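You operate a simulated robot arm through the tools that you are given. There is no shell and no other tool. Be economical: measure what you need, move in short steps, check, and stop when the job is done.

Carry out the task below with a simulated two-armed robot. There is one attempt and no reset: what you move stays moved.

JOB
Aim the black sensor until it lights, zero the count and jog the bag in.
Fine: the bag on the dark belt; lock the sensor; the screen ends on 1 with the bag at the stop plate, mode knob off.

Only the result counts: the job must be done as asked and must still hold three seconds after the hand-in. Knocking over, shifting, dropping, spilling or breaking anything else fails it.

ROBOT AND FRAMES
Two 7-joint arms with two-finger parallel grippers on one trunk, hanging from a carriage that runs on a gantry, over the field with the corners [-1.275, -1.92], [0.005, -1.919], [0.003, 0.381], [-1.277, 0.38] (x, y) and turns from -294 to 394 degrees about z. Base frame: it is fixed where the carriage stands at the start and does not move with it; the origin is on the floor, on the carriage's upright axis, x ahead of it, y to its left, z up. Units: m, degrees, N and s.
The left shoulder is at the start at [0.04, 0.173, 1.496], the right one opposite. With the tool pointing down near the work surface each hand reaches from about 0.1 to 0.6 m from the robot's upright axis, wherever it stands, measured 20 degrees to its own side. Places, roughly: air knob [1.8, 1.9, 1]; bag [0.75, 1.25, 0.75]; black lever [0.5, 1.6, 0.9]; black sensor [0.6, 0.3, 0.8]; blue lever [0.5, 0.5, 0.7]; brush knob [0.6, 2.1, 0.7]; conveyor frame [1, 1.7, 0.4]; far knob [0.6, 2.9, 0.7]; gap knob [0.5, 1.6, 1]; green lever [0.5, 1.5, 0.7]; guides knob [0.6, 0.6, 0.7]; lever by the teal knob [0.5, 2.2, 0.7]; main switch [0.4, 1, 0.7]; mode knob [0.4, 0.9, 0.7]; near knob [0.6, 3, 0.7]; orange sensor [0.6, 1.5, 0.8]. Payload 3.43 kg a hand.
The TCP of each hand is the grasp point between the finger pads, 0.03 m short of the fingertips. In the tool frame z runs along the fingers and y along their closing line. The gripper opens to 0.094 m. The fingers are 0.028 m wide and 0.01 m thick; the gripper's body (0.05 by 0.096 m) begins 0.055 m behind the TCP.
Orientation is told as [roll, pitch, yaw] about the base's x, y, z axes, in that order, counted from this pose: with the fingers straight down and closing along the base's y, the tool's x points along the base's -x, its y along +y and its z along -z.

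CONTROLS
- The arms move only by the tool send_rows. It takes "left_steps", "right_steps" or both (then of equal length, played together; a hand with none holds still); each is a list of rows, each a list of 3 entries, a list of its own where there are three numbers: the shift along the base's x, y, z in units of 30 mm (1.0 is 30 mm), then the turn, a rotation vector about the base's x, y, z in units of 4 degrees (1.0 is 4 degrees), then the gripper command, from -1 (fully open) to 1 (shut), values between in proportion. In form: [[[tx, ty, tz], [ax, ay, az], gripper], ...]. A call has 1 to 12 rows; each row shifts and turns the commanded pose from where the row before left it. A call with a number of a shift or a turn outside -1 to 1 is refused whole. Rows are played at 5 a second. More than 0.05 m and 8.6 degrees between two rows, or a gripper value outside its range, and nothing of the call is played. A pose out of reach is approached as far as the arm can. The call stops where the force on the tool passes 40 N (or 10 N more than at its start, if that is more) or the arm is blocked; 0.2 s more then pass. Each finger travels about 0.072 m/s and halts on what it meets, pressing with about 37 N; the grip force reading is that of the motor and also rises with nothing between the fingers. The clock runs only during rows and for 0.2 s after the last one: add rows that do not move to give the fingers time. The reply holds the time, the measured pose of the TCP, the force on the tool along the base axes, the opening and the grip force, in the units named above and with some noise, with the torque about the TCP (base axes, N m) and any sound that the robot's microphone picked up.
- Cameras (640 x 400 px; columns grow to the right, rows downward): "scene" is now at [0.2137, 0.0372, 1.7667]; the picture's right is [0.56, -0.83, 0.00], its down [-0.73, -0.49, -0.48] and it looks along [0.39, 0.27, -0.88] (base axes); focal length 294 px, centre (320, 200). "left" rides on the left gripper at [0.076, -0.014, -0.102] in its tool frame; the picture's right is [0.18, 0.98, 0.00], its down [-0.75, 0.14, -0.64] and it looks along [-0.63, 0.12, 0.77] (tool axes); focal length 243 px, centre (320, 200). "right" rides on the right gripper at [0.076, 0.014, -0.103] in its tool frame; the picture's right is [-0.18, 0.98, 0.00], its down [-0.75, -0.14, -0.64] and it looks along [-0.63, -0.12, 0.77] (tool axes); focal length 243 px, centre (320, 200). There is no depth. A picture from a camera that has moved, and an enlarged one, comes with that camera's place and axes in the base frame and with its lens.
- camera(camera): a new picture of that camera. It takes no simulated time.
- slide_trunk(by): slides the trunk up (or, below 0, down) by that many m; the arms and the scene camera ride with it, the base frame stays. It gives what a move gives, with no picture.
- drive_base(legs): drives the robot by 1 to 6 legs, each [ahead, left, turn to the left] in m, m and degrees, along the robot's own axes; the way and the turn of a leg run together, so that a leg with both is an arc; at most 1.5 m and 180 degrees a leg. The arms and the cameras ride along, it lands a little off, and it stops where it bumps. It keeps to its track: a leg is cut to what the track allows. It gives what a move gives.
- turn_head(pan, tilt): turns the head with the scene camera to pan (to the left, within 86 degrees either way) and tilt (down, from -29 to 69), counted from straight ahead of the robot. It gives what a move gives.
- close_up(camera, box): a new picture of the part [left, top, right, bottom] of that camera's present view, enlarged. It takes no simulated time.
- close_job(): hands the job in; it is judged then, once.

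Work in short steps. Places have to be worked out from the pictures, the camera data and where the tool is seen: move nearer, look again, correct. Check each grasp and each placing, and mend what went wrong. You have 120 turns and 88 pictures in all, those below and enlarged ones among them. Open the grippers and draw the arms clear of the work before you hand the job in, unless the task says otherwise; then end with one line.

The tools are called as name(argument=value, ...) on one line, values as JSON. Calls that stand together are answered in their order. send_rows: Moves the arms, as the interface text tells. Its arguments: {"type":"object","properties":{"left_steps":{"type":"array","items":{"type":"array"}},"right_steps":{"type":"array","items":{"type":"array"}}},"required":[]} The other tools are called the same way: slide_trunk (by) slides the trunk up or down; drive_base (legs) drives the base; turn_head (pan, tilt) turns the head that bears the scene camera; camera (camera) takes a picture; close_up (camera, box) takes an enlarged picture of a part of a camera's view; close_job () hands the job in.

At the start:

```text
time_s: 0.0
left_tool_pos: [0.2511, 0.3887, 1.1586]
left_tcp_rot: [0.0, 0.0, 0.1]
left_contact_force: [-0.4, 0.6, 0.4]
left_ft_torque: [-0.03, -0.02, -0.02]
left_opening: 0.0941
left_finger_force: 0.1
right_tool_pos: [0.5278, 0.0054, 1.1504]
right_tcp_rot: [-0.1, -0.1, 0.0]
right_contact_force: [-0.4, 0.3, 0.0]
right_ft_torque: [0.0, -0.01, -0.02]
right_opening: 0.0938
right_finger_force: 0.1
trunk travel left (down, up): [-0.649, 0.132]
robot x, y, heading: [0.0024, 0.0003, -0.0]
head pan, tilt: [34.1, 61.5]
```

scene: 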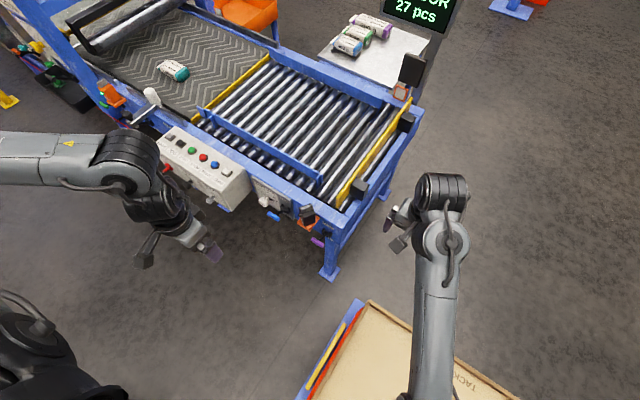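
right: 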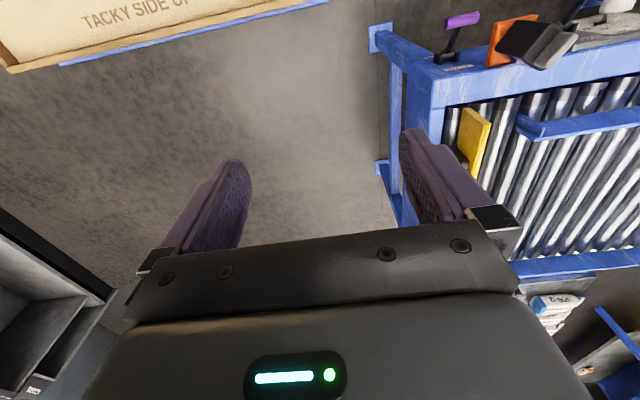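
left: 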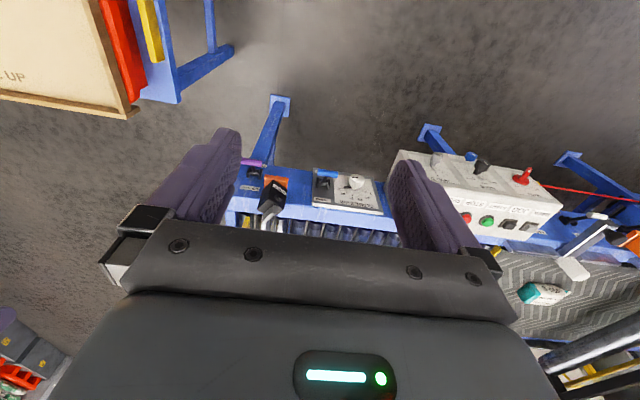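

I start by looking closer at the control box, the sensor and the screen.

close_up(camera="scene", box=[140, 100, 360, 240])

close_up(camera="left", box=[380, 130, 640, 300])

close_up(camera="scene", box=[310, 0, 470, 100])

```text
2.86 times, centred on (250, 170) of scene
camera zoom: at [0.2137, 0.0372, 1.7667], right [0.56, -0.83, 0.0], down [-0.73, -0.49, -0.48], along [0.39, 0.27, -0.88], focal length 842 px, centre (520, 286)
```

zoom: 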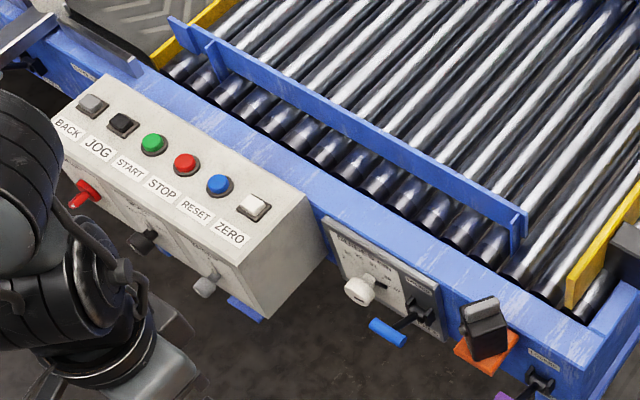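

```text
2.35 times, centred on (510, 215) of left
camera zoom: at [0.1758, 0.3757, 1.2607], right [-0.18, 0.98, 0.0], down [0.75, 0.14, 0.64], along [0.63, 0.12, -0.77], focal length 571 px, centre (-127, 165)
```

zoom: 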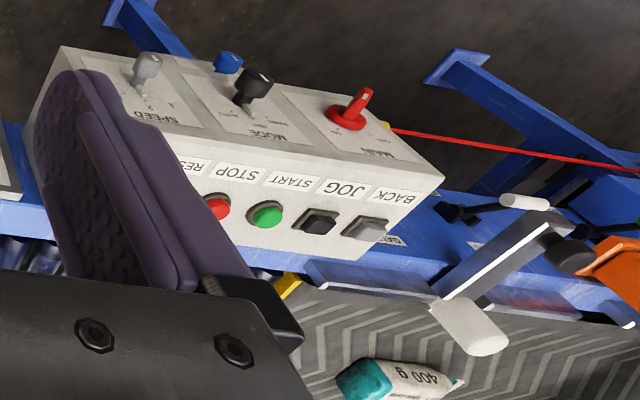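

```text
4.00 times, centred on (390, 50) of scene
camera zoom: at [0.2137, 0.0372, 1.7667], right [0.56, -0.83, 0.0], down [-0.73, -0.49, -0.48], along [0.39, 0.27, -0.88], focal length 1178 px, centre (40, 800)
```

zoom: 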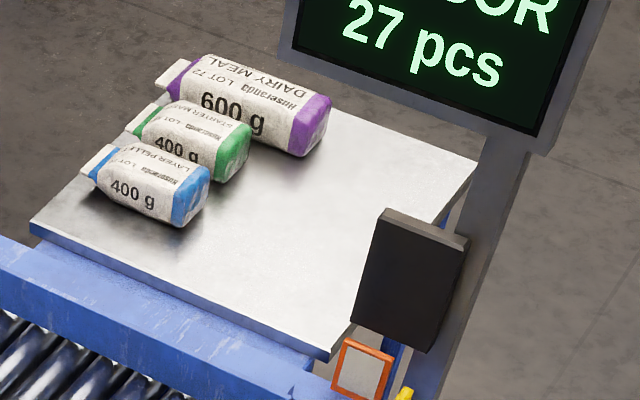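

The bag is on the chevron belt, JOG is about (0.53,0.94,0.82). Now I look at the black sensor on the near frame corner with its lever.

close_up(camera="scene", box=[240, 160, 360, 260])

close_up(camera="left", box=[220, 150, 400, 250])

close_up(camera="right", box=[420, 0, 640, 140])

```text
4.00 times, centred on (300, 210) of scene
camera zoom: at [0.2137, 0.0372, 1.7667], right [0.56, -0.83, 0.0], down [-0.73, -0.49, -0.48], along [0.39, 0.27, -0.88], focal length 1178 px, centre (400, 160)
```

zoom: 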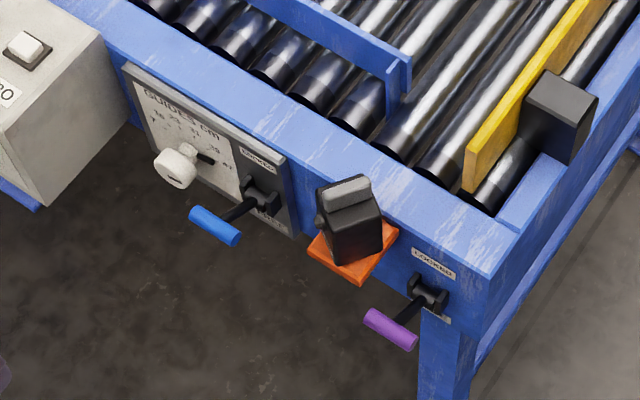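

```text
3.56 times, centred on (310, 200) of left
camera zoom: at [0.1758, 0.3757, 1.2607], right [-0.18, 0.98, 0.0], down [0.75, 0.14, 0.64], along [0.63, 0.12, -0.77], focal length 863 px, centre (356, 200)
```

zoom: 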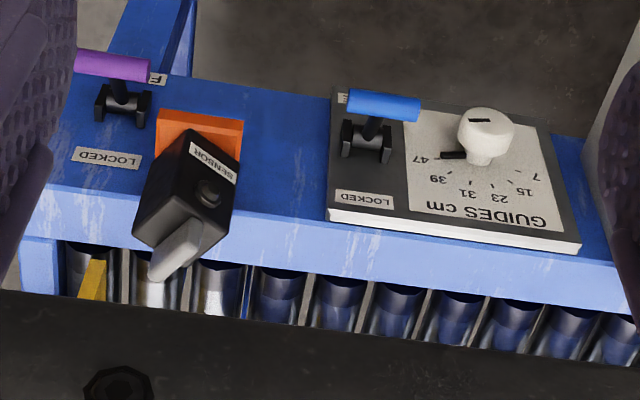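

```text
2.86 times, centred on (530, 70) of right
camera zoom: at [0.4523, 0.0201, 1.2524], right [0.18, 0.98, 0.0], down [0.75, -0.14, 0.64], along [0.63, -0.12, -0.77], focal length 693 px, centre (-280, 571)
```

zoom: 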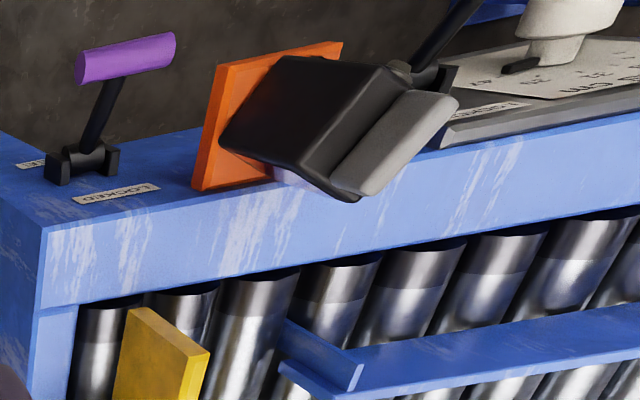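

I drive left to y≈0.38 so the sensor and purple lever lie ahead of the right arm, arms staying high.

drive_base(legs=[[0, 0.375, 0]])

turn_head(pan=0, tilt=50)

camera(camera="scene")

camera(camera="left")

camera(camera="right")

```text
time_s: 2.4
left_tool_pos: [0.2529, 0.7595, 1.1597]
left_tcp_rot: [0.1, 0.0, -0.1]
left_contact_force: [0.2, 0.1, -1.0]
left_ft_torque: [0.0, -0.02, -0.02]
left_opening: 0.0942
left_finger_force: 0.0
right_tool_pos: [0.5289, 0.3767, 1.1498]
right_tcp_rot: [0.0, 0.0, -0.2]
right_contact_force: [0.6, -0.3, 0.3]
right_ft_torque: [-0.05, 0.01, 0.01]
right_opening: 0.0937
right_finger_force: 0.1
trunk travel left (down, up): [-0.649, 0.132]
robot x, y, heading: [0.0026, 0.3717, 0.0]
head pan, tilt: [34.1, 61.5]
```

```text
time_s: 3.4
left_tool_pos: [0.2521, 0.7595, 1.1575]
left_tcp_rot: [0.0, 0.0, -0.2]
left_contact_force: [0.2, -0.4, -0.2]
left_ft_torque: [-0.02, 0.02, -0.03]
left_opening: 0.0941
left_finger_force: 0.2
right_tool_pos: [0.5279, 0.3759, 1.1504]
right_tcp_rot: [0.0, 0.0, -0.2]
right_contact_force: [0.3, -0.6, -0.5]
right_ft_torque: [-0.03, 0.03, -0.03]
right_opening: 0.094
right_finger_force: 0.0
trunk travel left (down, up): [-0.649, 0.132]
robot x, y, heading: [-0.0009, 0.3721, 0.1]
head pan, tilt: [0.0, 50.0]
```

```text
78 pictures are left
camera scene: at [0.2369, 0.3719, 1.781], right [0.0, -1.0, 0.0], down [-0.77, 0.0, -0.64], along [0.64, 0.0, -0.77], focal length 294 px, centre (320, 200)
```

scene: 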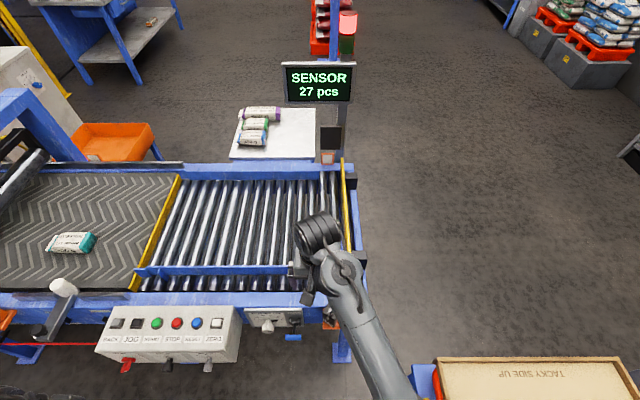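

```text
77 pictures are left
camera left: at [0.1768, 0.7469, 1.2607], right [-0.18, 0.98, 0.0], down [0.75, 0.14, 0.64], along [0.63, 0.12, -0.77], focal length 243 px, centre (320, 200)
```

left: 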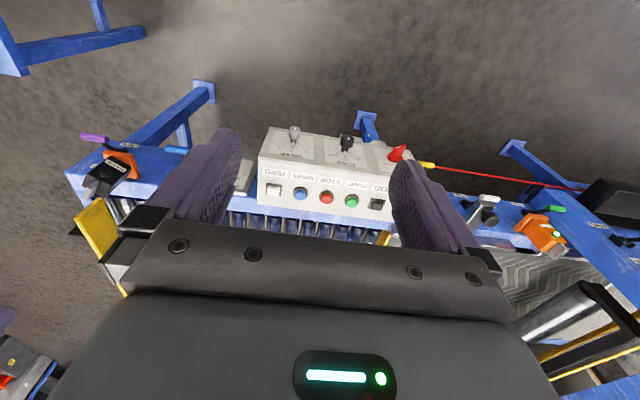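

```text
76 pictures are left
camera right: at [0.4523, 0.3903, 1.2523], right [0.19, 0.98, 0.0], down [0.75, -0.14, 0.64], along [0.63, -0.12, -0.77], focal length 243 px, centre (320, 200)
```

right: 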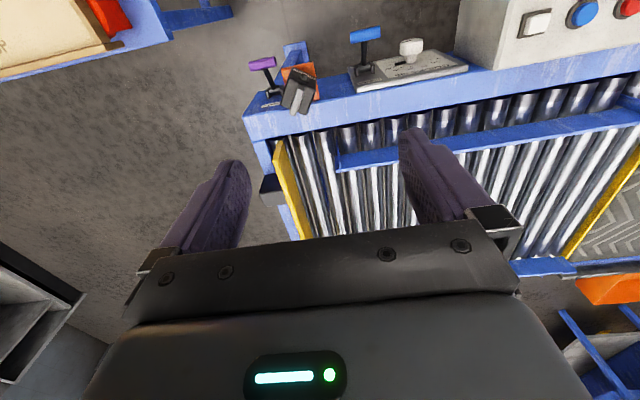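

Sensor's state and lever position need a frontal view; I pull the right hand back and lower it.

send_rows(right_steps=[[[-1, 0, 0], [0, 0, 0], -1], [[-1, -0.5, -0.5], [0, 0, 0], -1], [[-1, -0.5, -1], [0, 0, 0], -1], [[-1, 0, -1], [0, 0, 0], -1], [[-1, 0, -1], [0, 0, 0], -1], [[-1, 0, -1], [0, 0, 0], -1], [[-1, 0, -1], [0, 0, 0], -1], [[0, 0, -1], [0, 0, 0], -1]])

camera(camera="right")

```text
time_s: 5.2
left_tool_pos: [0.2531, 0.7598, 1.159]
left_tcp_rot: [0.0, 0.0, -0.1]
left_contact_force: [-0.4, -0.5, -0.1]
left_ft_torque: [0.02, -0.01, 0.03]
left_opening: 0.0941
left_finger_force: 0.0
right_tool_pos: [0.3154, 0.3468, 0.9448]
right_tcp_rot: [0.1, 0.1, -0.1]
right_contact_force: [0.0, -0.7, -0.7]
right_ft_torque: [-0.02, 0.0, -0.02]
right_opening: 0.0939
right_finger_force: 0.1
right hand out of reach, approached as far as the arm can: row 1, 2
trunk travel left (down, up): [-0.649, 0.132]
robot x, y, heading: [0.001, 0.3726, -0.4]
head pan, tilt: [0.0, 50.0]
```

```text
75 pictures are left
camera right: at [0.2394, 0.3606, 1.0463], right [0.19, 0.98, 0.0], down [0.75, -0.14, 0.64], along [0.63, -0.12, -0.77], focal length 243 px, centre (320, 200)
```

right: 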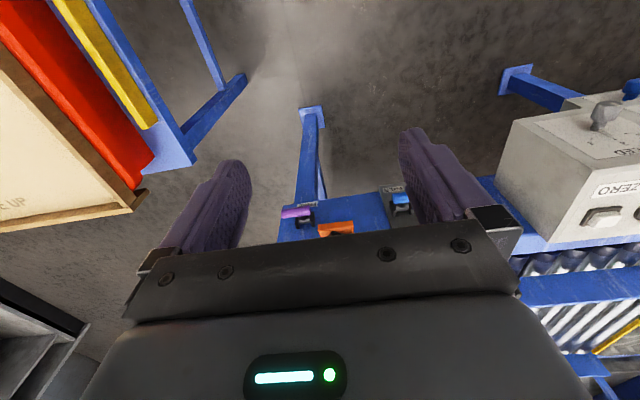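

I use the scene camera instead, now that the right arm is withdrawn.

close_up(camera="scene", box=[240, 280, 400, 380])

close_up(camera="scene", box=[240, 60, 400, 160])

```text
4.00 times, centred on (320, 330) of scene
camera zoom: at [0.2369, 0.3719, 1.7811], right [0.0, -1.0, 0.0], down [-0.77, 0.0, -0.64], along [0.64, 0.0, -0.77], focal length 1178 px, centre (320, -320)
```

zoom: 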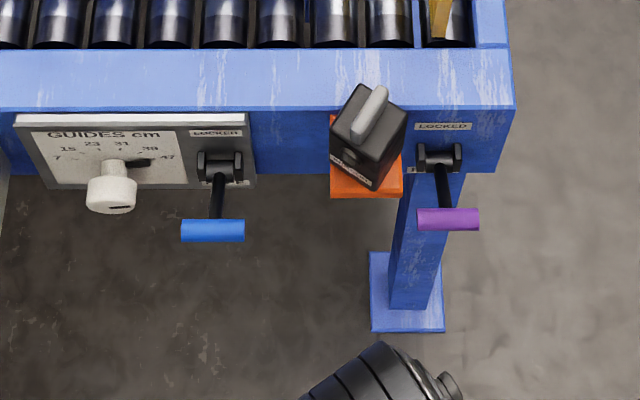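

```text
4.00 times, centred on (320, 110) of scene
camera zoom: at [0.2369, 0.3719, 1.7811], right [0.0, -1.0, 0.0], down [-0.77, 0.0, -0.64], along [0.64, 0.0, -0.77], focal length 1178 px, centre (320, 560)
```

zoom: 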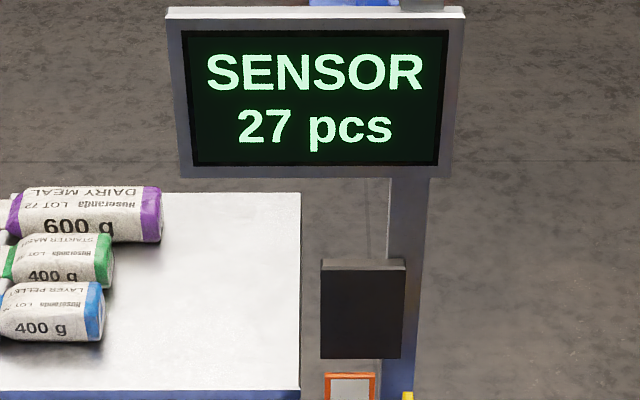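

The levers look tilted up-and-out (probably LOCKED). I lower the trunk a bit and tilt the head for a more frontal look.

slide_trunk(by=-0.2)

turn_head(pan=-8, tilt=62)

camera(camera="scene")

```text
time_s: 7.3
left_tool_pos: [0.2531, 0.7596, 0.9598]
left_tcp_rot: [0.0, 0.0, -0.2]
left_contact_force: [0.6, 0.1, -0.1]
left_ft_torque: [-0.01, 0.0, -0.03]
left_opening: 0.094
left_finger_force: 0.0
right_tool_pos: [0.315, 0.3462, 0.7443]
right_tcp_rot: [0.0, 0.0, -0.2]
right_contact_force: [0.2, -0.6, 1.2]
right_ft_torque: [-0.02, -0.02, -0.03]
right_opening: 0.0941
right_finger_force: 0.0
trunk travel left (down, up): [-0.449, 0.332]
robot x, y, heading: [0.0025, 0.3703, -0.2]
head pan, tilt: [0.0, 50.0]
```

```text
time_s: 8.1
left_tool_pos: [0.2535, 0.7605, 0.9587]
left_tcp_rot: [-0.1, 0.0, -0.1]
left_contact_force: [0.2, 0.2, -0.2]
left_ft_torque: [-0.03, 0.0, 0.0]
left_opening: 0.0939
left_finger_force: 0.1
right_tool_pos: [0.3149, 0.3463, 0.7441]
right_tcp_rot: [0.0, 0.0, -0.3]
right_contact_force: [-0.1, 0.3, -0.8]
right_ft_torque: [-0.01, 0.0, 0.02]
right_opening: 0.094
right_finger_force: 0.0
trunk travel left (down, up): [-0.449, 0.332]
robot x, y, heading: [-0.0016, 0.3725, -0.1]
head pan, tilt: [-8.0, 62.0]
```

```text
72 pictures are left
camera scene: at [0.2236, 0.3629, 1.5662], right [-0.14, -0.99, 0.0], down [-0.87, 0.13, -0.47], along [0.47, -0.07, -0.88], focal length 294 px, centre (320, 200)
```

scene: 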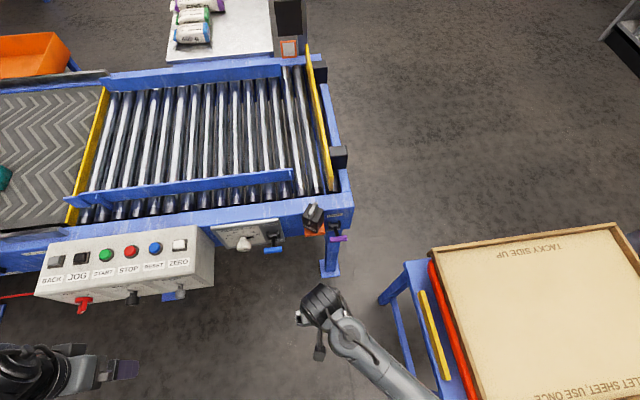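

close_up(camera="scene", box=[220, 180, 380, 280])

close_up(camera="scene", box=[40, 220, 220, 330])

camera(camera="right")

```text
4.00 times, centred on (300, 230) of scene
camera zoom: at [0.2236, 0.3629, 1.5662], right [-0.14, -0.99, 0.0], down [-0.87, 0.13, -0.47], along [0.47, -0.07, -0.88], focal length 1178 px, centre (400, 80)
```

zoom: 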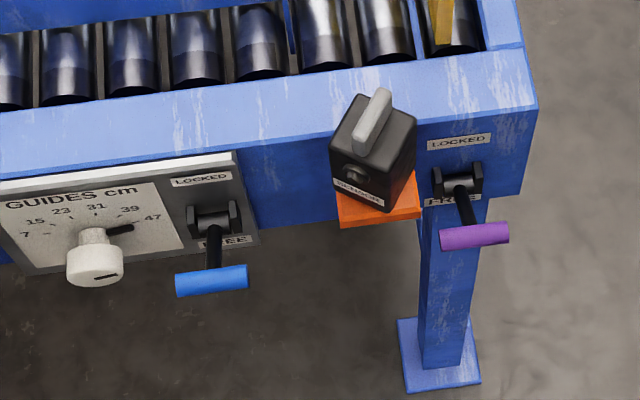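

```text
3.56 times, centred on (130, 275) of scene
camera zoom: at [0.2236, 0.3629, 1.5662], right [-0.14, -0.99, 0.0], down [-0.87, 0.13, -0.47], along [0.47, -0.07, -0.88], focal length 1047 px, centre (996, -67)
```

zoom: 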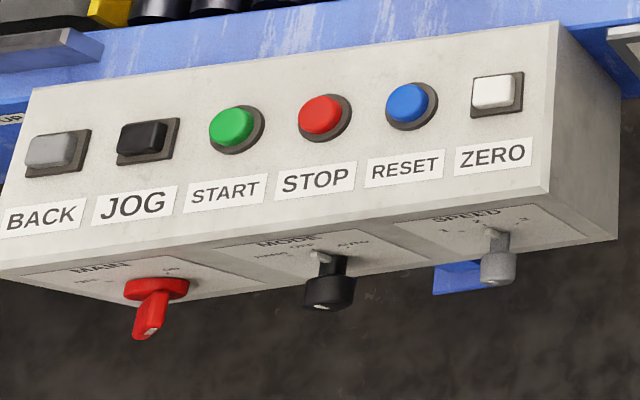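

```text
69 pictures are left
camera right: at [0.2397, 0.3603, 0.8465], right [0.19, 0.98, 0.0], down [0.75, -0.14, 0.64], along [0.63, -0.12, -0.77], focal length 243 px, centre (320, 200)
```

right: 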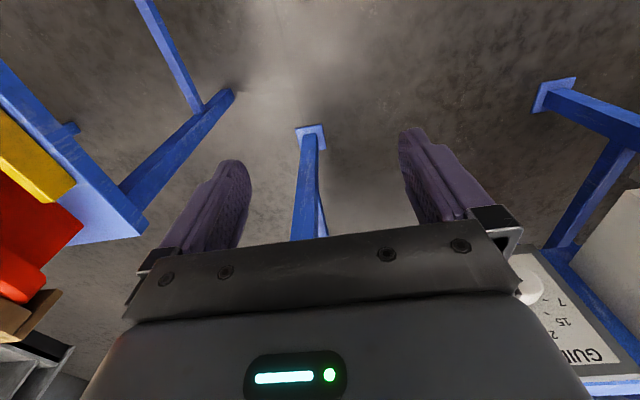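

To see the lever angle and the sensor face, I pitch the right hand ~36° forward for a frontal view.

send_rows(right_steps=[[[0, -0.5, 0.6], [0, -1, 0], -1], [[0, -0.5, 0.6], [0, -1, 0], -1], [[0, -0.5, 0.6], [0, -1, 0], -1], [[0, 0, 0.2], [0, -1, 0], -1], [[0, 0, 0], [0, -1, 0], -1], [[0, 0, 0], [0, -1, 0], -1], [[0, 0, 0], [0, -1, 0], -1], [[0, 0, 0], [0, -1, 0], -1], [[0, 0, 0], [0, -1, 0], -1]])

camera(camera="right")

```text
time_s: 10.1
left_tool_pos: [0.2532, 0.7603, 0.959]
left_tcp_rot: [0.0, 0.0, -0.3]
left_contact_force: [-0.1, -0.4, -0.4]
left_ft_torque: [-0.01, 0.0, 0.02]
left_opening: 0.0939
left_finger_force: 0.2
right_tool_pos: [0.3166, 0.3005, 0.8057]
right_tcp_rot: [0.2, -36.1, -0.4]
right_contact_force: [0.0, 0.1, -1.0]
right_ft_torque: [-0.01, 0.02, 0.01]
right_opening: 0.0941
right_finger_force: 0.1
trunk travel left (down, up): [-0.449, 0.332]
robot x, y, heading: [0.0034, 0.3699, 0.0]
head pan, tilt: [-8.0, 62.0]
```

```text
68 pictures are left
camera right: at [0.1953, 0.3154, 0.8427], right [0.15, 0.98, 0.11], down [0.23, -0.15, 0.96], along [0.96, -0.12, -0.25], focal length 243 px, centre (320, 200)
```

right: 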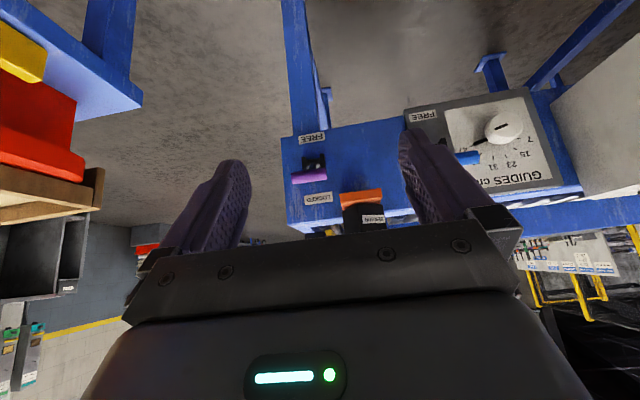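

Frontal view: FREE label below, LOCKED above, handle tilted up toward LOCKED; handle ≈(0.52,0.265,0.72). I approach it with partly opened fingers to straddle the handle ends.

send_rows(right_steps=[[[1, -0.4, 0], [0, 0, 0], -0.5], [[1, -0.4, 0], [0, 0, 0], -0.5], [[1, -0.4, 0], [0, 0, 0], -0.5], [[1, 0, 0], [0, 0, 0], -0.5]])

camera(camera="right")

close_up(camera="scene", box=[240, 180, 400, 280])

```text
time_s: 11.1
left_tool_pos: [0.253, 0.7604, 0.9596]
left_tcp_rot: [0.1, 0.0, -0.2]
left_contact_force: [-0.2, 0.6, 1.0]
left_ft_torque: [-0.02, 0.03, 0.01]
left_opening: 0.094
left_finger_force: 0.1
right_tool_pos: [0.4373, 0.266, 0.8042]
right_tcp_rot: [0.1, -35.9, -0.2]
right_contact_force: [0.1, 0.5, 0.0]
right_ft_torque: [0.0, -0.02, -0.02]
right_opening: 0.0703
right_finger_force: 0.2
trunk travel left (down, up): [-0.449, 0.332]
robot x, y, heading: [0.0017, 0.3717, -0.0]
head pan, tilt: [-8.0, 62.0]
```

```text
67 pictures are left
camera right: at [0.316, 0.2807, 0.8424], right [0.15, 0.98, 0.11], down [0.23, -0.14, 0.96], along [0.96, -0.12, -0.25], focal length 243 px, centre (320, 200)
```

right: 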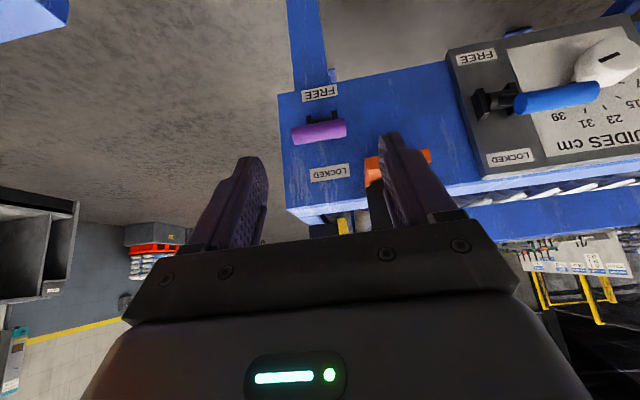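

```text
4.00 times, centred on (320, 230) of scene
camera zoom: at [0.2238, 0.3633, 1.5663], right [-0.14, -0.99, 0.0], down [-0.87, 0.13, -0.47], along [0.47, -0.07, -0.88], focal length 1178 px, centre (320, 80)
```

zoom: 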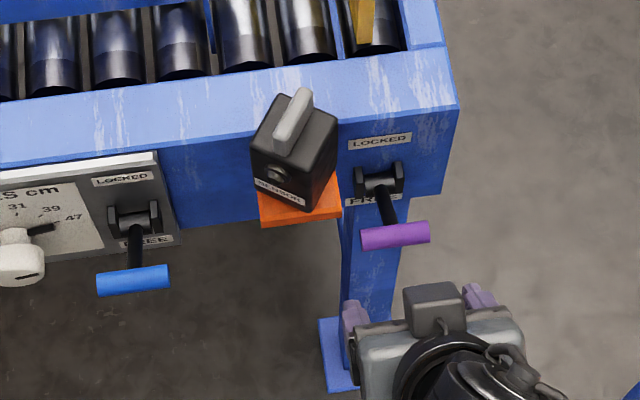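

Triangulating: handle ≈(0.535,0.259,0.715), pivot ≈(0.595,·,0.68). I move the open fingers onto it and close on its ends.

send_rows(right_steps=[[[0.78, -0.06, -0.7], [0, 0, 0], -0.5], [[0.78, -0.06, -0.7], [0, 0, 0], -0.5], [[0.78, -0.06, -0.7], [0, 0, 0], -0.5], [[0.78, -0.05, -0.7], [0, 0, 0], -0.5]])

close_up(camera="scene", box=[240, 180, 400, 280])

camera(camera="right")

```text
time_s: 12.1
left_tool_pos: [0.2531, 0.7605, 0.9585]
left_tcp_rot: [0.0, 0.0, -0.3]
left_contact_force: [0.8, 0.3, -0.3]
left_ft_torque: [0.0, 0.01, 0.02]
left_opening: 0.0938
left_finger_force: 0.1
right_tool_pos: [0.5317, 0.259, 0.7231]
right_tcp_rot: [0.2, -36.1, -0.2]
right_contact_force: [2.2, 2.8, -0.2]
right_ft_torque: [0.02, -0.01, 0.0]
right_opening: 0.0719
right_finger_force: 1.8
trunk travel left (down, up): [-0.449, 0.332]
robot x, y, heading: [-0.0001, 0.3734, -0.3]
head pan, tilt: [-8.0, 62.0]
```

```text
4.00 times, centred on (320, 230) of scene
camera zoom: at [0.2239, 0.3632, 1.5663], right [-0.14, -0.99, 0.0], down [-0.87, 0.13, -0.47], along [0.47, -0.07, -0.88], focal length 1178 px, centre (320, 80)
```

zoom: 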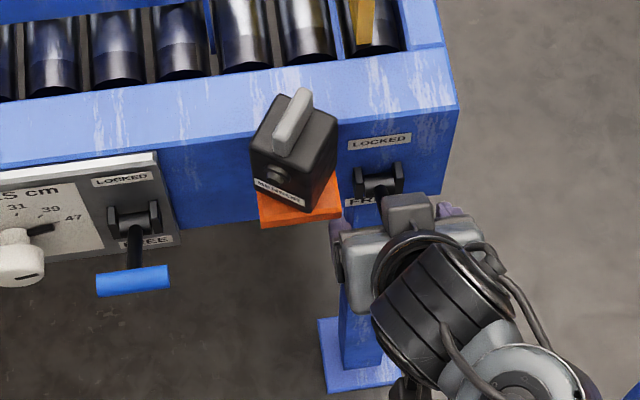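

```text
64 pictures are left
camera right: at [0.4091, 0.2744, 0.7595], right [0.15, 0.98, 0.11], down [0.23, -0.14, 0.96], along [0.96, -0.12, -0.25], focal length 243 px, centre (320, 200)
```

right: 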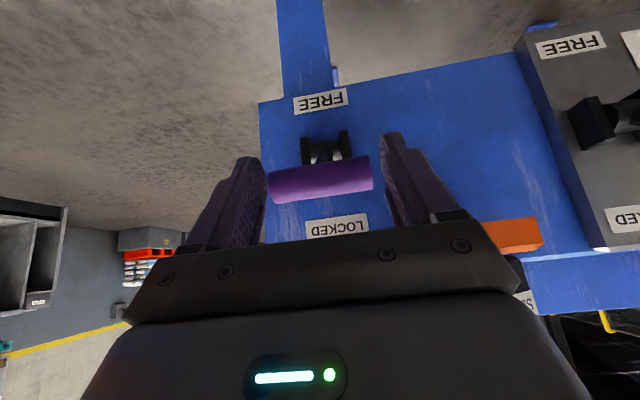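

The handle is between the fingertips; I shift −4 mm in y, go a touch deeper and close.

send_rows(right_steps=[[[0.15, -0.15, -0.2], [0, 0, 0], -0.5], [[0, 0, 0], [0, 0, 0], 0], [[0, 0, 0], [0, 0, 0], 0.2], [[0, 0, 0], [0, 0, 0], 0.2]])

```text
time_s: 13.1
left_tool_pos: [0.2512, 0.763, 0.9603]
left_tcp_rot: [0.1, 0.0, -0.1]
left_contact_force: [-0.1, -0.6, 0.2]
left_ft_torque: [-0.03, 0.01, 0.04]
left_opening: 0.0939
left_finger_force: 0.1
right_tool_pos: [0.5327, 0.2623, 0.7162]
right_tcp_rot: [0.6, -36.0, -0.2]
right_contact_force: [-8.2, 16.8, 10.5]
right_ft_torque: [0.31, -0.21, 0.63]
right_opening: 0.0687
right_finger_force: 44.7
trunk travel left (down, up): [-0.449, 0.332]
robot x, y, heading: [-0.0016, 0.3746, -0.2]
head pan, tilt: [-8.0, 62.0]
```

Gripped (opening 0.069), with some sideways load; I relieve it by +6 mm in y and then swing the handle down along its arc.

send_rows(right_steps=[[[0, 0.22, 0], [0, 0, 0], 0.1], [[-0.2, 0, -0.5], [0, 0, 0], 0.1], [[-0.15, 0, -0.6], [0, 0, 0], 0.1], [[0.1, 0, -0.6], [0, 0, 0], 0.1], [[0.2, 0, -0.6], [0, 0, 0], 0.1], [[0.1, 0, -0.3], [0, 0, 0], 0.1]])

camera(camera="right")

```text
time_s: 14.5
left_tool_pos: [0.2512, 0.7599, 0.9586]
left_tcp_rot: [0.0, 0.1, -0.3]
left_contact_force: [-0.2, 0.5, 1.0]
left_ft_torque: [0.02, 0.02, 0.03]
left_opening: 0.0939
left_finger_force: 0.0
right_tool_pos: [0.5318, 0.2617, 0.6333]
right_tcp_rot: [0.1, -35.8, -0.2]
right_contact_force: [-12.4, 4.4, 8.8]
right_ft_torque: [-0.23, -1.22, -0.06]
right_opening: 0.0691
right_finger_force: 44.9
trunk travel left (down, up): [-0.449, 0.332]
robot x, y, heading: [0.001, 0.3744, -0.4]
head pan, tilt: [-8.0, 62.0]
```

```text
63 pictures are left
camera right: at [0.411, 0.2754, 0.6727], right [0.15, 0.98, 0.11], down [0.23, -0.14, 0.96], along [0.96, -0.12, -0.25], focal length 243 px, centre (320, 200)
```

right: 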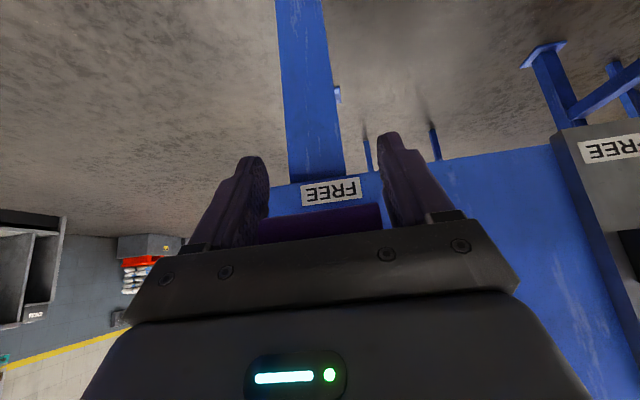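

Handle is now below the pivot; I press ~12 mm further to check for the end stop.

send_rows(right_steps=[[[0.15, 0, -0.25], [0, 0, 0], 0.1], [[0.2, 0, -0.25], [0, 0, 0], 0.1]])

close_up(camera="scene", box=[240, 180, 400, 280])

```text
time_s: 15.1
left_tool_pos: [0.2496, 0.7609, 0.9579]
left_tcp_rot: [0.0, 0.1, -0.2]
left_contact_force: [-0.3, -0.3, 0.0]
left_ft_torque: [-0.01, 0.02, 0.0]
left_opening: 0.0938
left_finger_force: 0.0
right_tool_pos: [0.5406, 0.2618, 0.6188]
right_tcp_rot: [0.1, -35.7, -0.2]
right_contact_force: [-15.1, 4.7, 5.2]
right_ft_torque: [-0.26, -1.22, -0.25]
right_opening: 0.0691
right_finger_force: 45.1
trunk travel left (down, up): [-0.449, 0.332]
robot x, y, heading: [0.0019, 0.3741, -0.3]
head pan, tilt: [-8.0, 62.0]
```

```text
4.00 times, centred on (320, 230) of scene
camera zoom: at [0.222, 0.3634, 1.5656], right [-0.14, -0.99, 0.0], down [-0.88, 0.13, -0.47], along [0.46, -0.07, -0.88], focal length 1178 px, centre (320, 80)
```

zoom: 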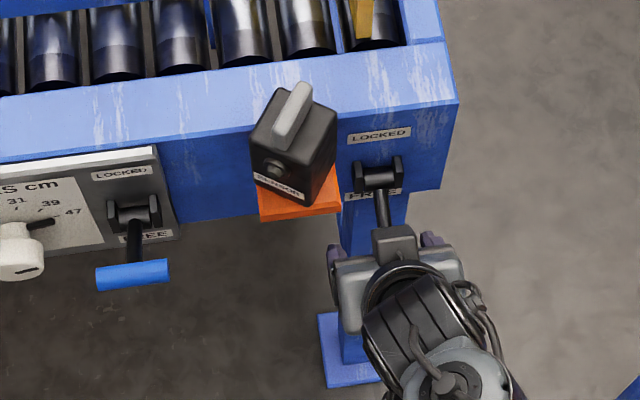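

The lever swung down visibly; I release and back off to check it.

send_rows(right_steps=[[[0, 0, 0], [0, 0, 0], -0.6], [[0, 0, 0], [0, 0, 0], -0.6], [[-0.8, 0, 0.3], [0, 0, 0], -0.6], [[-0.9, 0, 0.4], [0, 0, 0], -0.6], [[-1, 0, 0.8], [0, 0, 0], -0.6], [[-0.5, 0, 1], [0, 0, 0], -0.6], [[0, 0, 1], [0, 0, 0], -0.6]])

camera(camera="right")

```text
time_s: 16.7
left_tool_pos: [0.2525, 0.7616, 0.9583]
left_tcp_rot: [-0.1, 0.0, -0.2]
left_contact_force: [0.4, -1.0, 0.0]
left_ft_torque: [0.02, 0.01, 0.02]
left_opening: 0.0941
left_finger_force: 0.0
right_tool_pos: [0.4496, 0.2614, 0.7268]
right_tcp_rot: [0.1, -35.9, -0.3]
right_contact_force: [0.6, 0.9, 0.2]
right_ft_torque: [-0.03, -0.02, -0.02]
right_opening: 0.0752
right_finger_force: 0.0
trunk travel left (down, up): [-0.449, 0.332]
robot x, y, heading: [0.0014, 0.3685, 0.1]
head pan, tilt: [-8.0, 62.0]
```

```text
61 pictures are left
camera right: at [0.3288, 0.2754, 0.765], right [0.15, 0.98, 0.11], down [0.23, -0.14, 0.96], along [0.96, -0.12, -0.25], focal length 243 px, centre (320, 200)
```

right: 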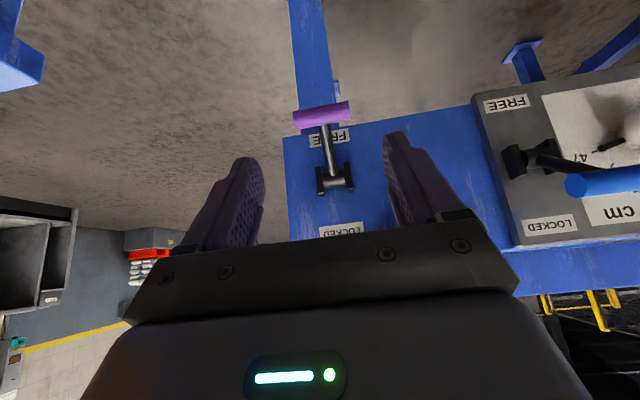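

Lever is at FREE. Next I raise the right hand, point it straight down and yaw −24° to match the fin on the sensor (fin ≈(0.56,0.333,0.87)).

send_rows(right_steps=[[[0, 0, 0.9], [0, 1, 0], -0.6], [[0, 0, 0.9], [0, 1, 0], -0.6], [[0, 0, 0.9], [0, 1, 0], -0.6], [[0, 0, 0.9], [0, 1, 0], -0.6], [[0, 0, 0.9], [0, 1, 0], -0.6], [[0, 0, 0.9], [0, 1, 0], -0.6], [[0, 0, 0.9], [0, 1, 0], -0.6], [[0, 0, 0.9], [0, 1, 0], -0.6], [[0, 0, 0.3], [0, 1, 0], -0.6], [[0, 0.7, 0], [0, 0, -1], -0.6], [[0, 0.7, 0], [0, 0, -1], -0.6], [[0, 0.9, 0], [0, 0, -1], -0.6]])

send_rows(right_steps=[[[1, 0, 0], [0, 0, -1], -0.6], [[0.6, 0, 0], [0, 0, -1], -0.6], [[0.5, 0, 0], [0, 0, -1], -0.6]])

camera(camera="right")

camera(camera="scene")

```text
time_s: 18.3
left_tool_pos: [0.2526, 0.7599, 0.9589]
left_tcp_rot: [0.0, -0.1, -0.2]
left_contact_force: [-0.3, 0.2, -0.1]
left_ft_torque: [0.04, 0.0, -0.03]
left_opening: 0.0939
left_finger_force: 0.0
right_tool_pos: [0.4535, 0.2605, 0.9107]
right_tcp_rot: [0.2, -9.9, -0.6]
right_contact_force: [6.8, 16.6, -13.6]
right_ft_torque: [-1.92, -0.78, -1.84]
right_opening: 0.0753
right_finger_force: 0.1
right hand out of reach, approached as far as the arm can: row 8
trunk travel left (down, up): [-0.449, 0.332]
robot x, y, heading: [-0.005, 0.3718, -0.0]
head pan, tilt: [-8.0, 62.0]
stopped in row 8 (right hand): the force on the tool passed its limit at 148 N (the readings are from after the stop); the commanded pose is now the measured one
```

```text
time_s: 19.1
left_tool_pos: [0.2533, 0.7603, 0.9596]
left_tcp_rot: [0.0, 0.0, -0.2]
left_contact_force: [0.0, 0.0, 0.0]
left_ft_torque: [0.02, -0.02, 0.0]
left_opening: 0.0938
left_finger_force: 0.2
right_tool_pos: [0.5166, 0.2604, 0.9106]
right_tcp_rot: [0.3, -9.8, -12.4]
right_contact_force: [-0.4, 0.5, -0.1]
right_ft_torque: [0.0, -0.03, 0.0]
right_opening: 0.0747
right_finger_force: 0.1
trunk travel left (down, up): [-0.449, 0.332]
robot x, y, heading: [-0.0016, 0.3704, -0.2]
head pan, tilt: [-8.0, 62.0]
```

```text
60 pictures are left
camera right: at [0.4292, 0.2934, 0.9978], right [0.39, 0.92, 0.03], down [0.59, -0.28, 0.76], along [0.71, -0.28, -0.65], focal length 243 px, centre (320, 200)
```

right: 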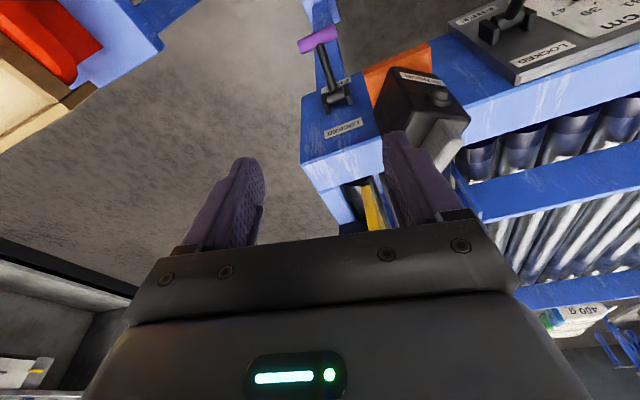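

```text
59 pictures are left
camera scene: at [0.224, 0.363, 1.5663], right [-0.14, -0.99, 0.0], down [-0.87, 0.13, -0.47], along [0.47, -0.07, -0.88], focal length 294 px, centre (320, 200)
```

scene: 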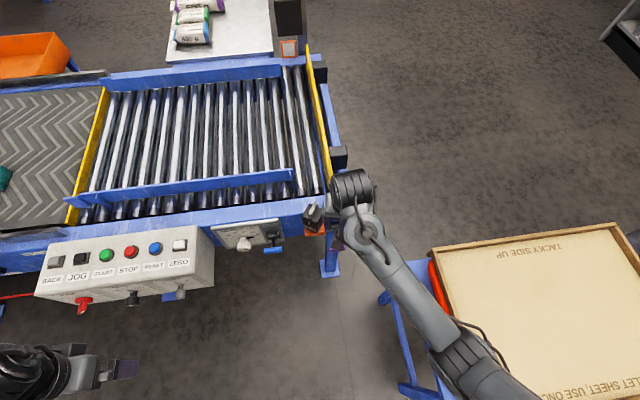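

A force stop occurred while folding at high z (arm limit, nothing displaced visibly); the lever stays FREE. I finish straightening and yawing while moving above the fin.

send_rows(right_steps=[[[0.2, 0, 0.6], [0, 0.8, 0], -0.6], [[0.3, 0, 0.5], [0, 0.8, 0], -0.6], [[0, 0, 0.1], [0, 0.85, 0], -0.6], [[0.3, 0.8, 0], [0, 0, -1], -0.6], [[0.3, 0.8, 0], [0, 0, -1], -0.6], [[0.3, 0.8, 0], [0, 0, -0.9], -0.6]])

camera(camera="right")

close_up(camera="scene", box=[240, 160, 400, 260])

```text
time_s: 20.5
left_tool_pos: [0.2518, 0.7614, 0.9577]
left_tcp_rot: [0.0, 0.0, -0.2]
left_contact_force: [1.0, -0.2, 0.2]
left_ft_torque: [-0.03, 0.01, -0.02]
left_opening: 0.0941
left_finger_force: 0.1
right_tool_pos: [0.5508, 0.3354, 0.9266]
right_tcp_rot: [-2.0, -0.2, -24.0]
right_contact_force: [1.0, 0.1, 0.0]
right_ft_torque: [-0.01, 0.01, 0.03]
right_opening: 0.0754
right_finger_force: 0.0
right hand out of reach, approached as far as the arm can: row 3
trunk travel left (down, up): [-0.449, 0.332]
robot x, y, heading: [0.0006, 0.373, -0.4]
head pan, tilt: [-8.0, 62.0]
```

```text
58 pictures are left
camera right: at [0.4888, 0.3817, 1.0283], right [0.57, 0.82, -0.03], down [0.64, -0.41, 0.65], along [0.52, -0.39, -0.76], focal length 243 px, centre (320, 200)
```

right: 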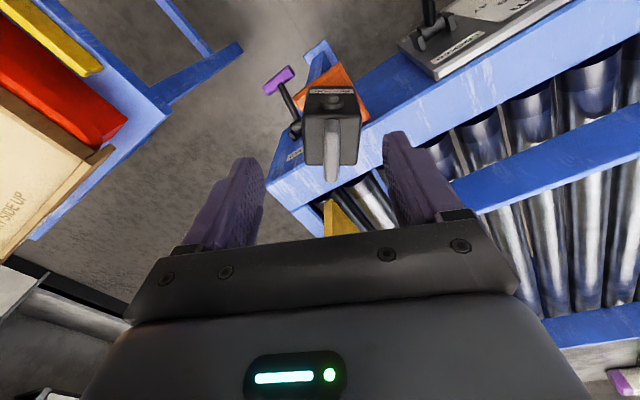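

```text
4.00 times, centred on (320, 210) of scene
camera zoom: at [0.2239, 0.3633, 1.5663], right [-0.14, -0.99, 0.0], down [-0.87, 0.13, -0.47], along [0.47, -0.07, -0.88], focal length 1178 px, centre (320, 160)
```

zoom: 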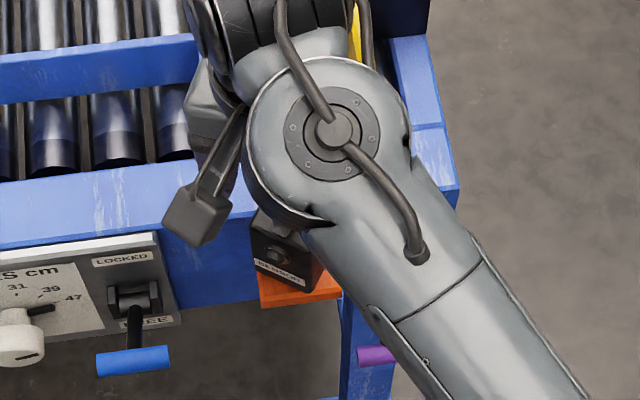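

The view is aligned with the fin, whose centre is ≈(0.567,0.335,0.868). I move over it and go down to z≈0.89.

send_rows(right_steps=[[[0.53, 0, 0], [0.5, 0, 0], -0.5], [[0, 0, -0.6], [0, 0, 0], -0.5], [[0, 0, -0.6], [0, 0, 0], -0.5]])

camera(camera="right")

```text
time_s: 21.3
left_tool_pos: [0.2528, 0.7597, 0.9587]
left_tcp_rot: [0.0, 0.0, -0.2]
left_contact_force: [0.1, -0.1, -0.1]
left_ft_torque: [-0.03, 0.0, 0.0]
left_opening: 0.0942
left_finger_force: 0.0
right_tool_pos: [0.5659, 0.333, 0.891]
right_tcp_rot: [-0.1, 0.6, -23.8]
right_contact_force: [-0.7, -0.9, 0.4]
right_ft_torque: [0.04, -0.01, -0.02]
right_opening: 0.0704
right_finger_force: 0.1
trunk travel left (down, up): [-0.449, 0.332]
robot x, y, heading: [-0.0001, 0.3755, -0.3]
head pan, tilt: [-8.0, 62.0]
```

```text
56 pictures are left
camera right: at [0.5039, 0.3762, 0.9939], right [0.57, 0.82, 0.0], down [0.64, -0.44, 0.64], along [0.52, -0.36, -0.77], focal length 243 px, centre (320, 200)
```

right: 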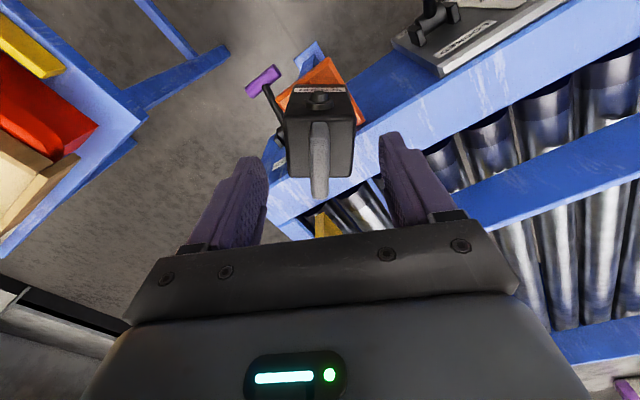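

Centred laterally. I descend ~15 mm and close on the fin.

send_rows(right_steps=[[[0, 0.05, -0.25], [0, 0, 0], -0.5], [[0, 0, -0.25], [0, 0, 0], 0], [[0, 0, 0], [0, 0, 0], 0.6], [[0, 0, 0], [0, 0, 0], 0.7], [[0, 0, 0], [0, 0, 0], 0.8]])

camera(camera="right")

```text
time_s: 22.5
left_tool_pos: [0.2523, 0.7572, 0.958]
left_tcp_rot: [-0.2, 0.0, -0.2]
left_contact_force: [-0.7, 0.6, -0.2]
left_ft_torque: [0.03, -0.02, 0.0]
left_opening: 0.0941
left_finger_force: 0.1
right_tool_pos: [0.5662, 0.332, 0.877]
right_tcp_rot: [-0.1, 0.5, -23.9]
right_contact_force: [-1.7, -7.2, 4.0]
right_ft_torque: [0.09, 0.38, 0.04]
right_opening: 0.016
right_finger_force: 44.9
trunk travel left (down, up): [-0.449, 0.332]
robot x, y, heading: [0.0014, 0.3738, -0.2]
head pan, tilt: [-8.0, 62.0]
```

```text
55 pictures are left
camera right: at [0.504, 0.3756, 0.979], right [0.57, 0.82, 0.0], down [0.64, -0.44, 0.64], along [0.52, -0.36, -0.77], focal length 243 px, centre (320, 200)
```

right: 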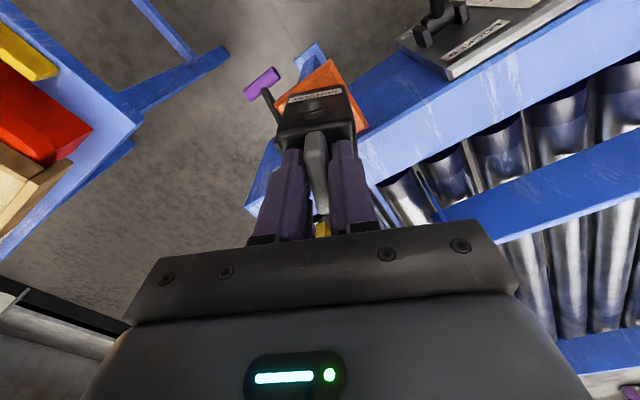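

Fin gripped (16 mm). I turn +12° about z in small rows and watch forces and the LED.

send_rows(right_steps=[[[0, 0, 0], [0, 0, 1], 0.8], [[0, 0, 0], [0, 0, 1], 0.8], [[0, 0, 0], [0, 0, 1], 0.8]])

camera(camera="right")

```text
time_s: 23.3
left_tool_pos: [0.2525, 0.7578, 0.9586]
left_tcp_rot: [0.0, 0.0, -0.2]
left_contact_force: [0.1, -0.4, 0.2]
left_ft_torque: [-0.01, -0.01, 0.0]
left_opening: 0.0944
left_finger_force: 0.0
right_tool_pos: [0.5661, 0.332, 0.8762]
right_tcp_rot: [-0.1, 0.6, -12.0]
right_contact_force: [-4.6, -12.1, 6.9]
right_ft_torque: [-0.01, 0.32, -0.02]
right_opening: 0.0165
right_finger_force: 44.8
trunk travel left (down, up): [-0.449, 0.332]
robot x, y, heading: [0.0026, 0.3757, 0.1]
head pan, tilt: [-8.0, 62.0]
```

```text
54 pictures are left
camera right: at [0.4961, 0.3612, 0.979], right [0.38, 0.92, -0.01], down [0.71, -0.29, 0.64], along [0.59, -0.25, -0.77], focal length 243 px, centre (320, 200)
```

right: 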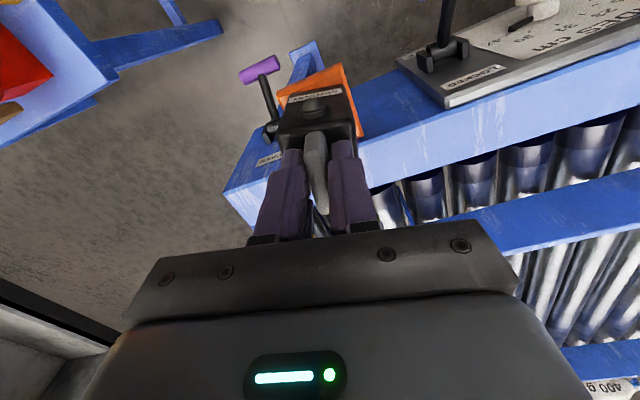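

The sensor follows freely. I continue another 8° and check.

send_rows(right_steps=[[[0, 0.08, 0], [0, 0, 1], 0.8], [[0, 0.08, 0], [0, 0, 1], 0.8]])

camera(camera="right")

```text
time_s: 23.9
left_tool_pos: [0.2525, 0.755, 0.9576]
left_tcp_rot: [-0.2, 0.0, -0.2]
left_contact_force: [-0.1, 0.6, 0.7]
left_ft_torque: [0.0, 0.0, -0.02]
left_opening: 0.0937
left_finger_force: 0.0
right_tool_pos: [0.5659, 0.3312, 0.8763]
right_tcp_rot: [-0.4, 0.6, -4.0]
right_contact_force: [-8.7, -27.0, 9.8]
right_ft_torque: [-0.12, -0.87, -0.05]
right_opening: 0.016
right_finger_force: 45.7
trunk travel left (down, up): [-0.449, 0.332]
robot x, y, heading: [0.0001, 0.3741, -0.2]
head pan, tilt: [-8.0, 62.0]
```

```text
53 pictures are left
camera right: at [0.4928, 0.3513, 0.9789], right [0.25, 0.97, -0.01], down [0.75, -0.19, 0.64], along [0.61, -0.17, -0.77], focal length 243 px, centre (320, 200)
```

right: 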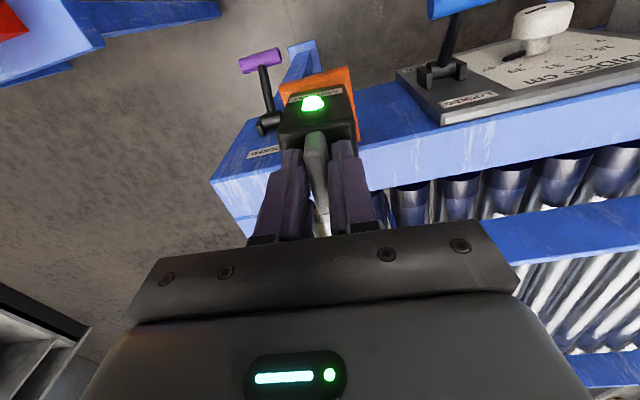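

The LED is lit at yaw −4°. I relieve the side force, add +3° to centre in the window, and check.

send_rows(right_steps=[[[0, -0.2, 0], [0, 0, 0.4], 0.8], [[0, -0.1, 0], [0, 0, 0.35], 0.8]])

close_up(camera="right", box=[220, 60, 420, 200])

```text
time_s: 24.5
left_tool_pos: [0.2535, 0.7593, 0.9591]
left_tcp_rot: [-0.1, -0.1, -0.1]
left_contact_force: [1.0, -0.3, 0.1]
left_ft_torque: [-0.02, 0.01, -0.03]
left_opening: 0.094
left_finger_force: 0.1
right_tool_pos: [0.5668, 0.3316, 0.8765]
right_tcp_rot: [-0.1, 0.5, -0.7]
right_contact_force: [-1.9, -6.2, 6.8]
right_ft_torque: [-0.1, 1.31, -0.02]
right_opening: 0.0162
right_finger_force: 45.2
trunk travel left (down, up): [-0.449, 0.332]
robot x, y, heading: [0.0024, 0.3706, -0.0]
head pan, tilt: [-8.0, 62.0]
```

```text
2.86 times, centred on (320, 130) of right
camera zoom: at [0.4916, 0.3463, 0.979], right [0.2, 0.98, 0.0], down [0.76, -0.15, 0.64], along [0.62, -0.13, -0.77], focal length 693 px, centre (320, 400)
```

zoom: 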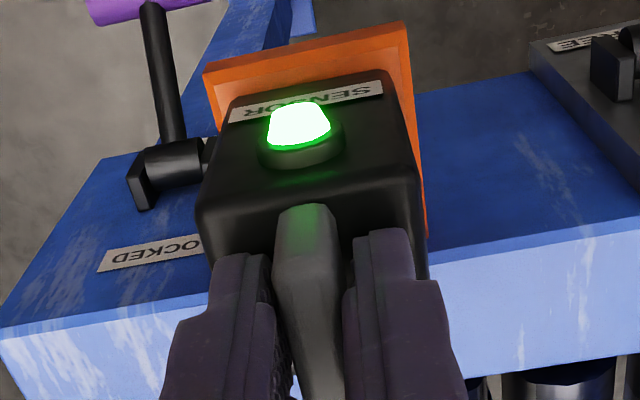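

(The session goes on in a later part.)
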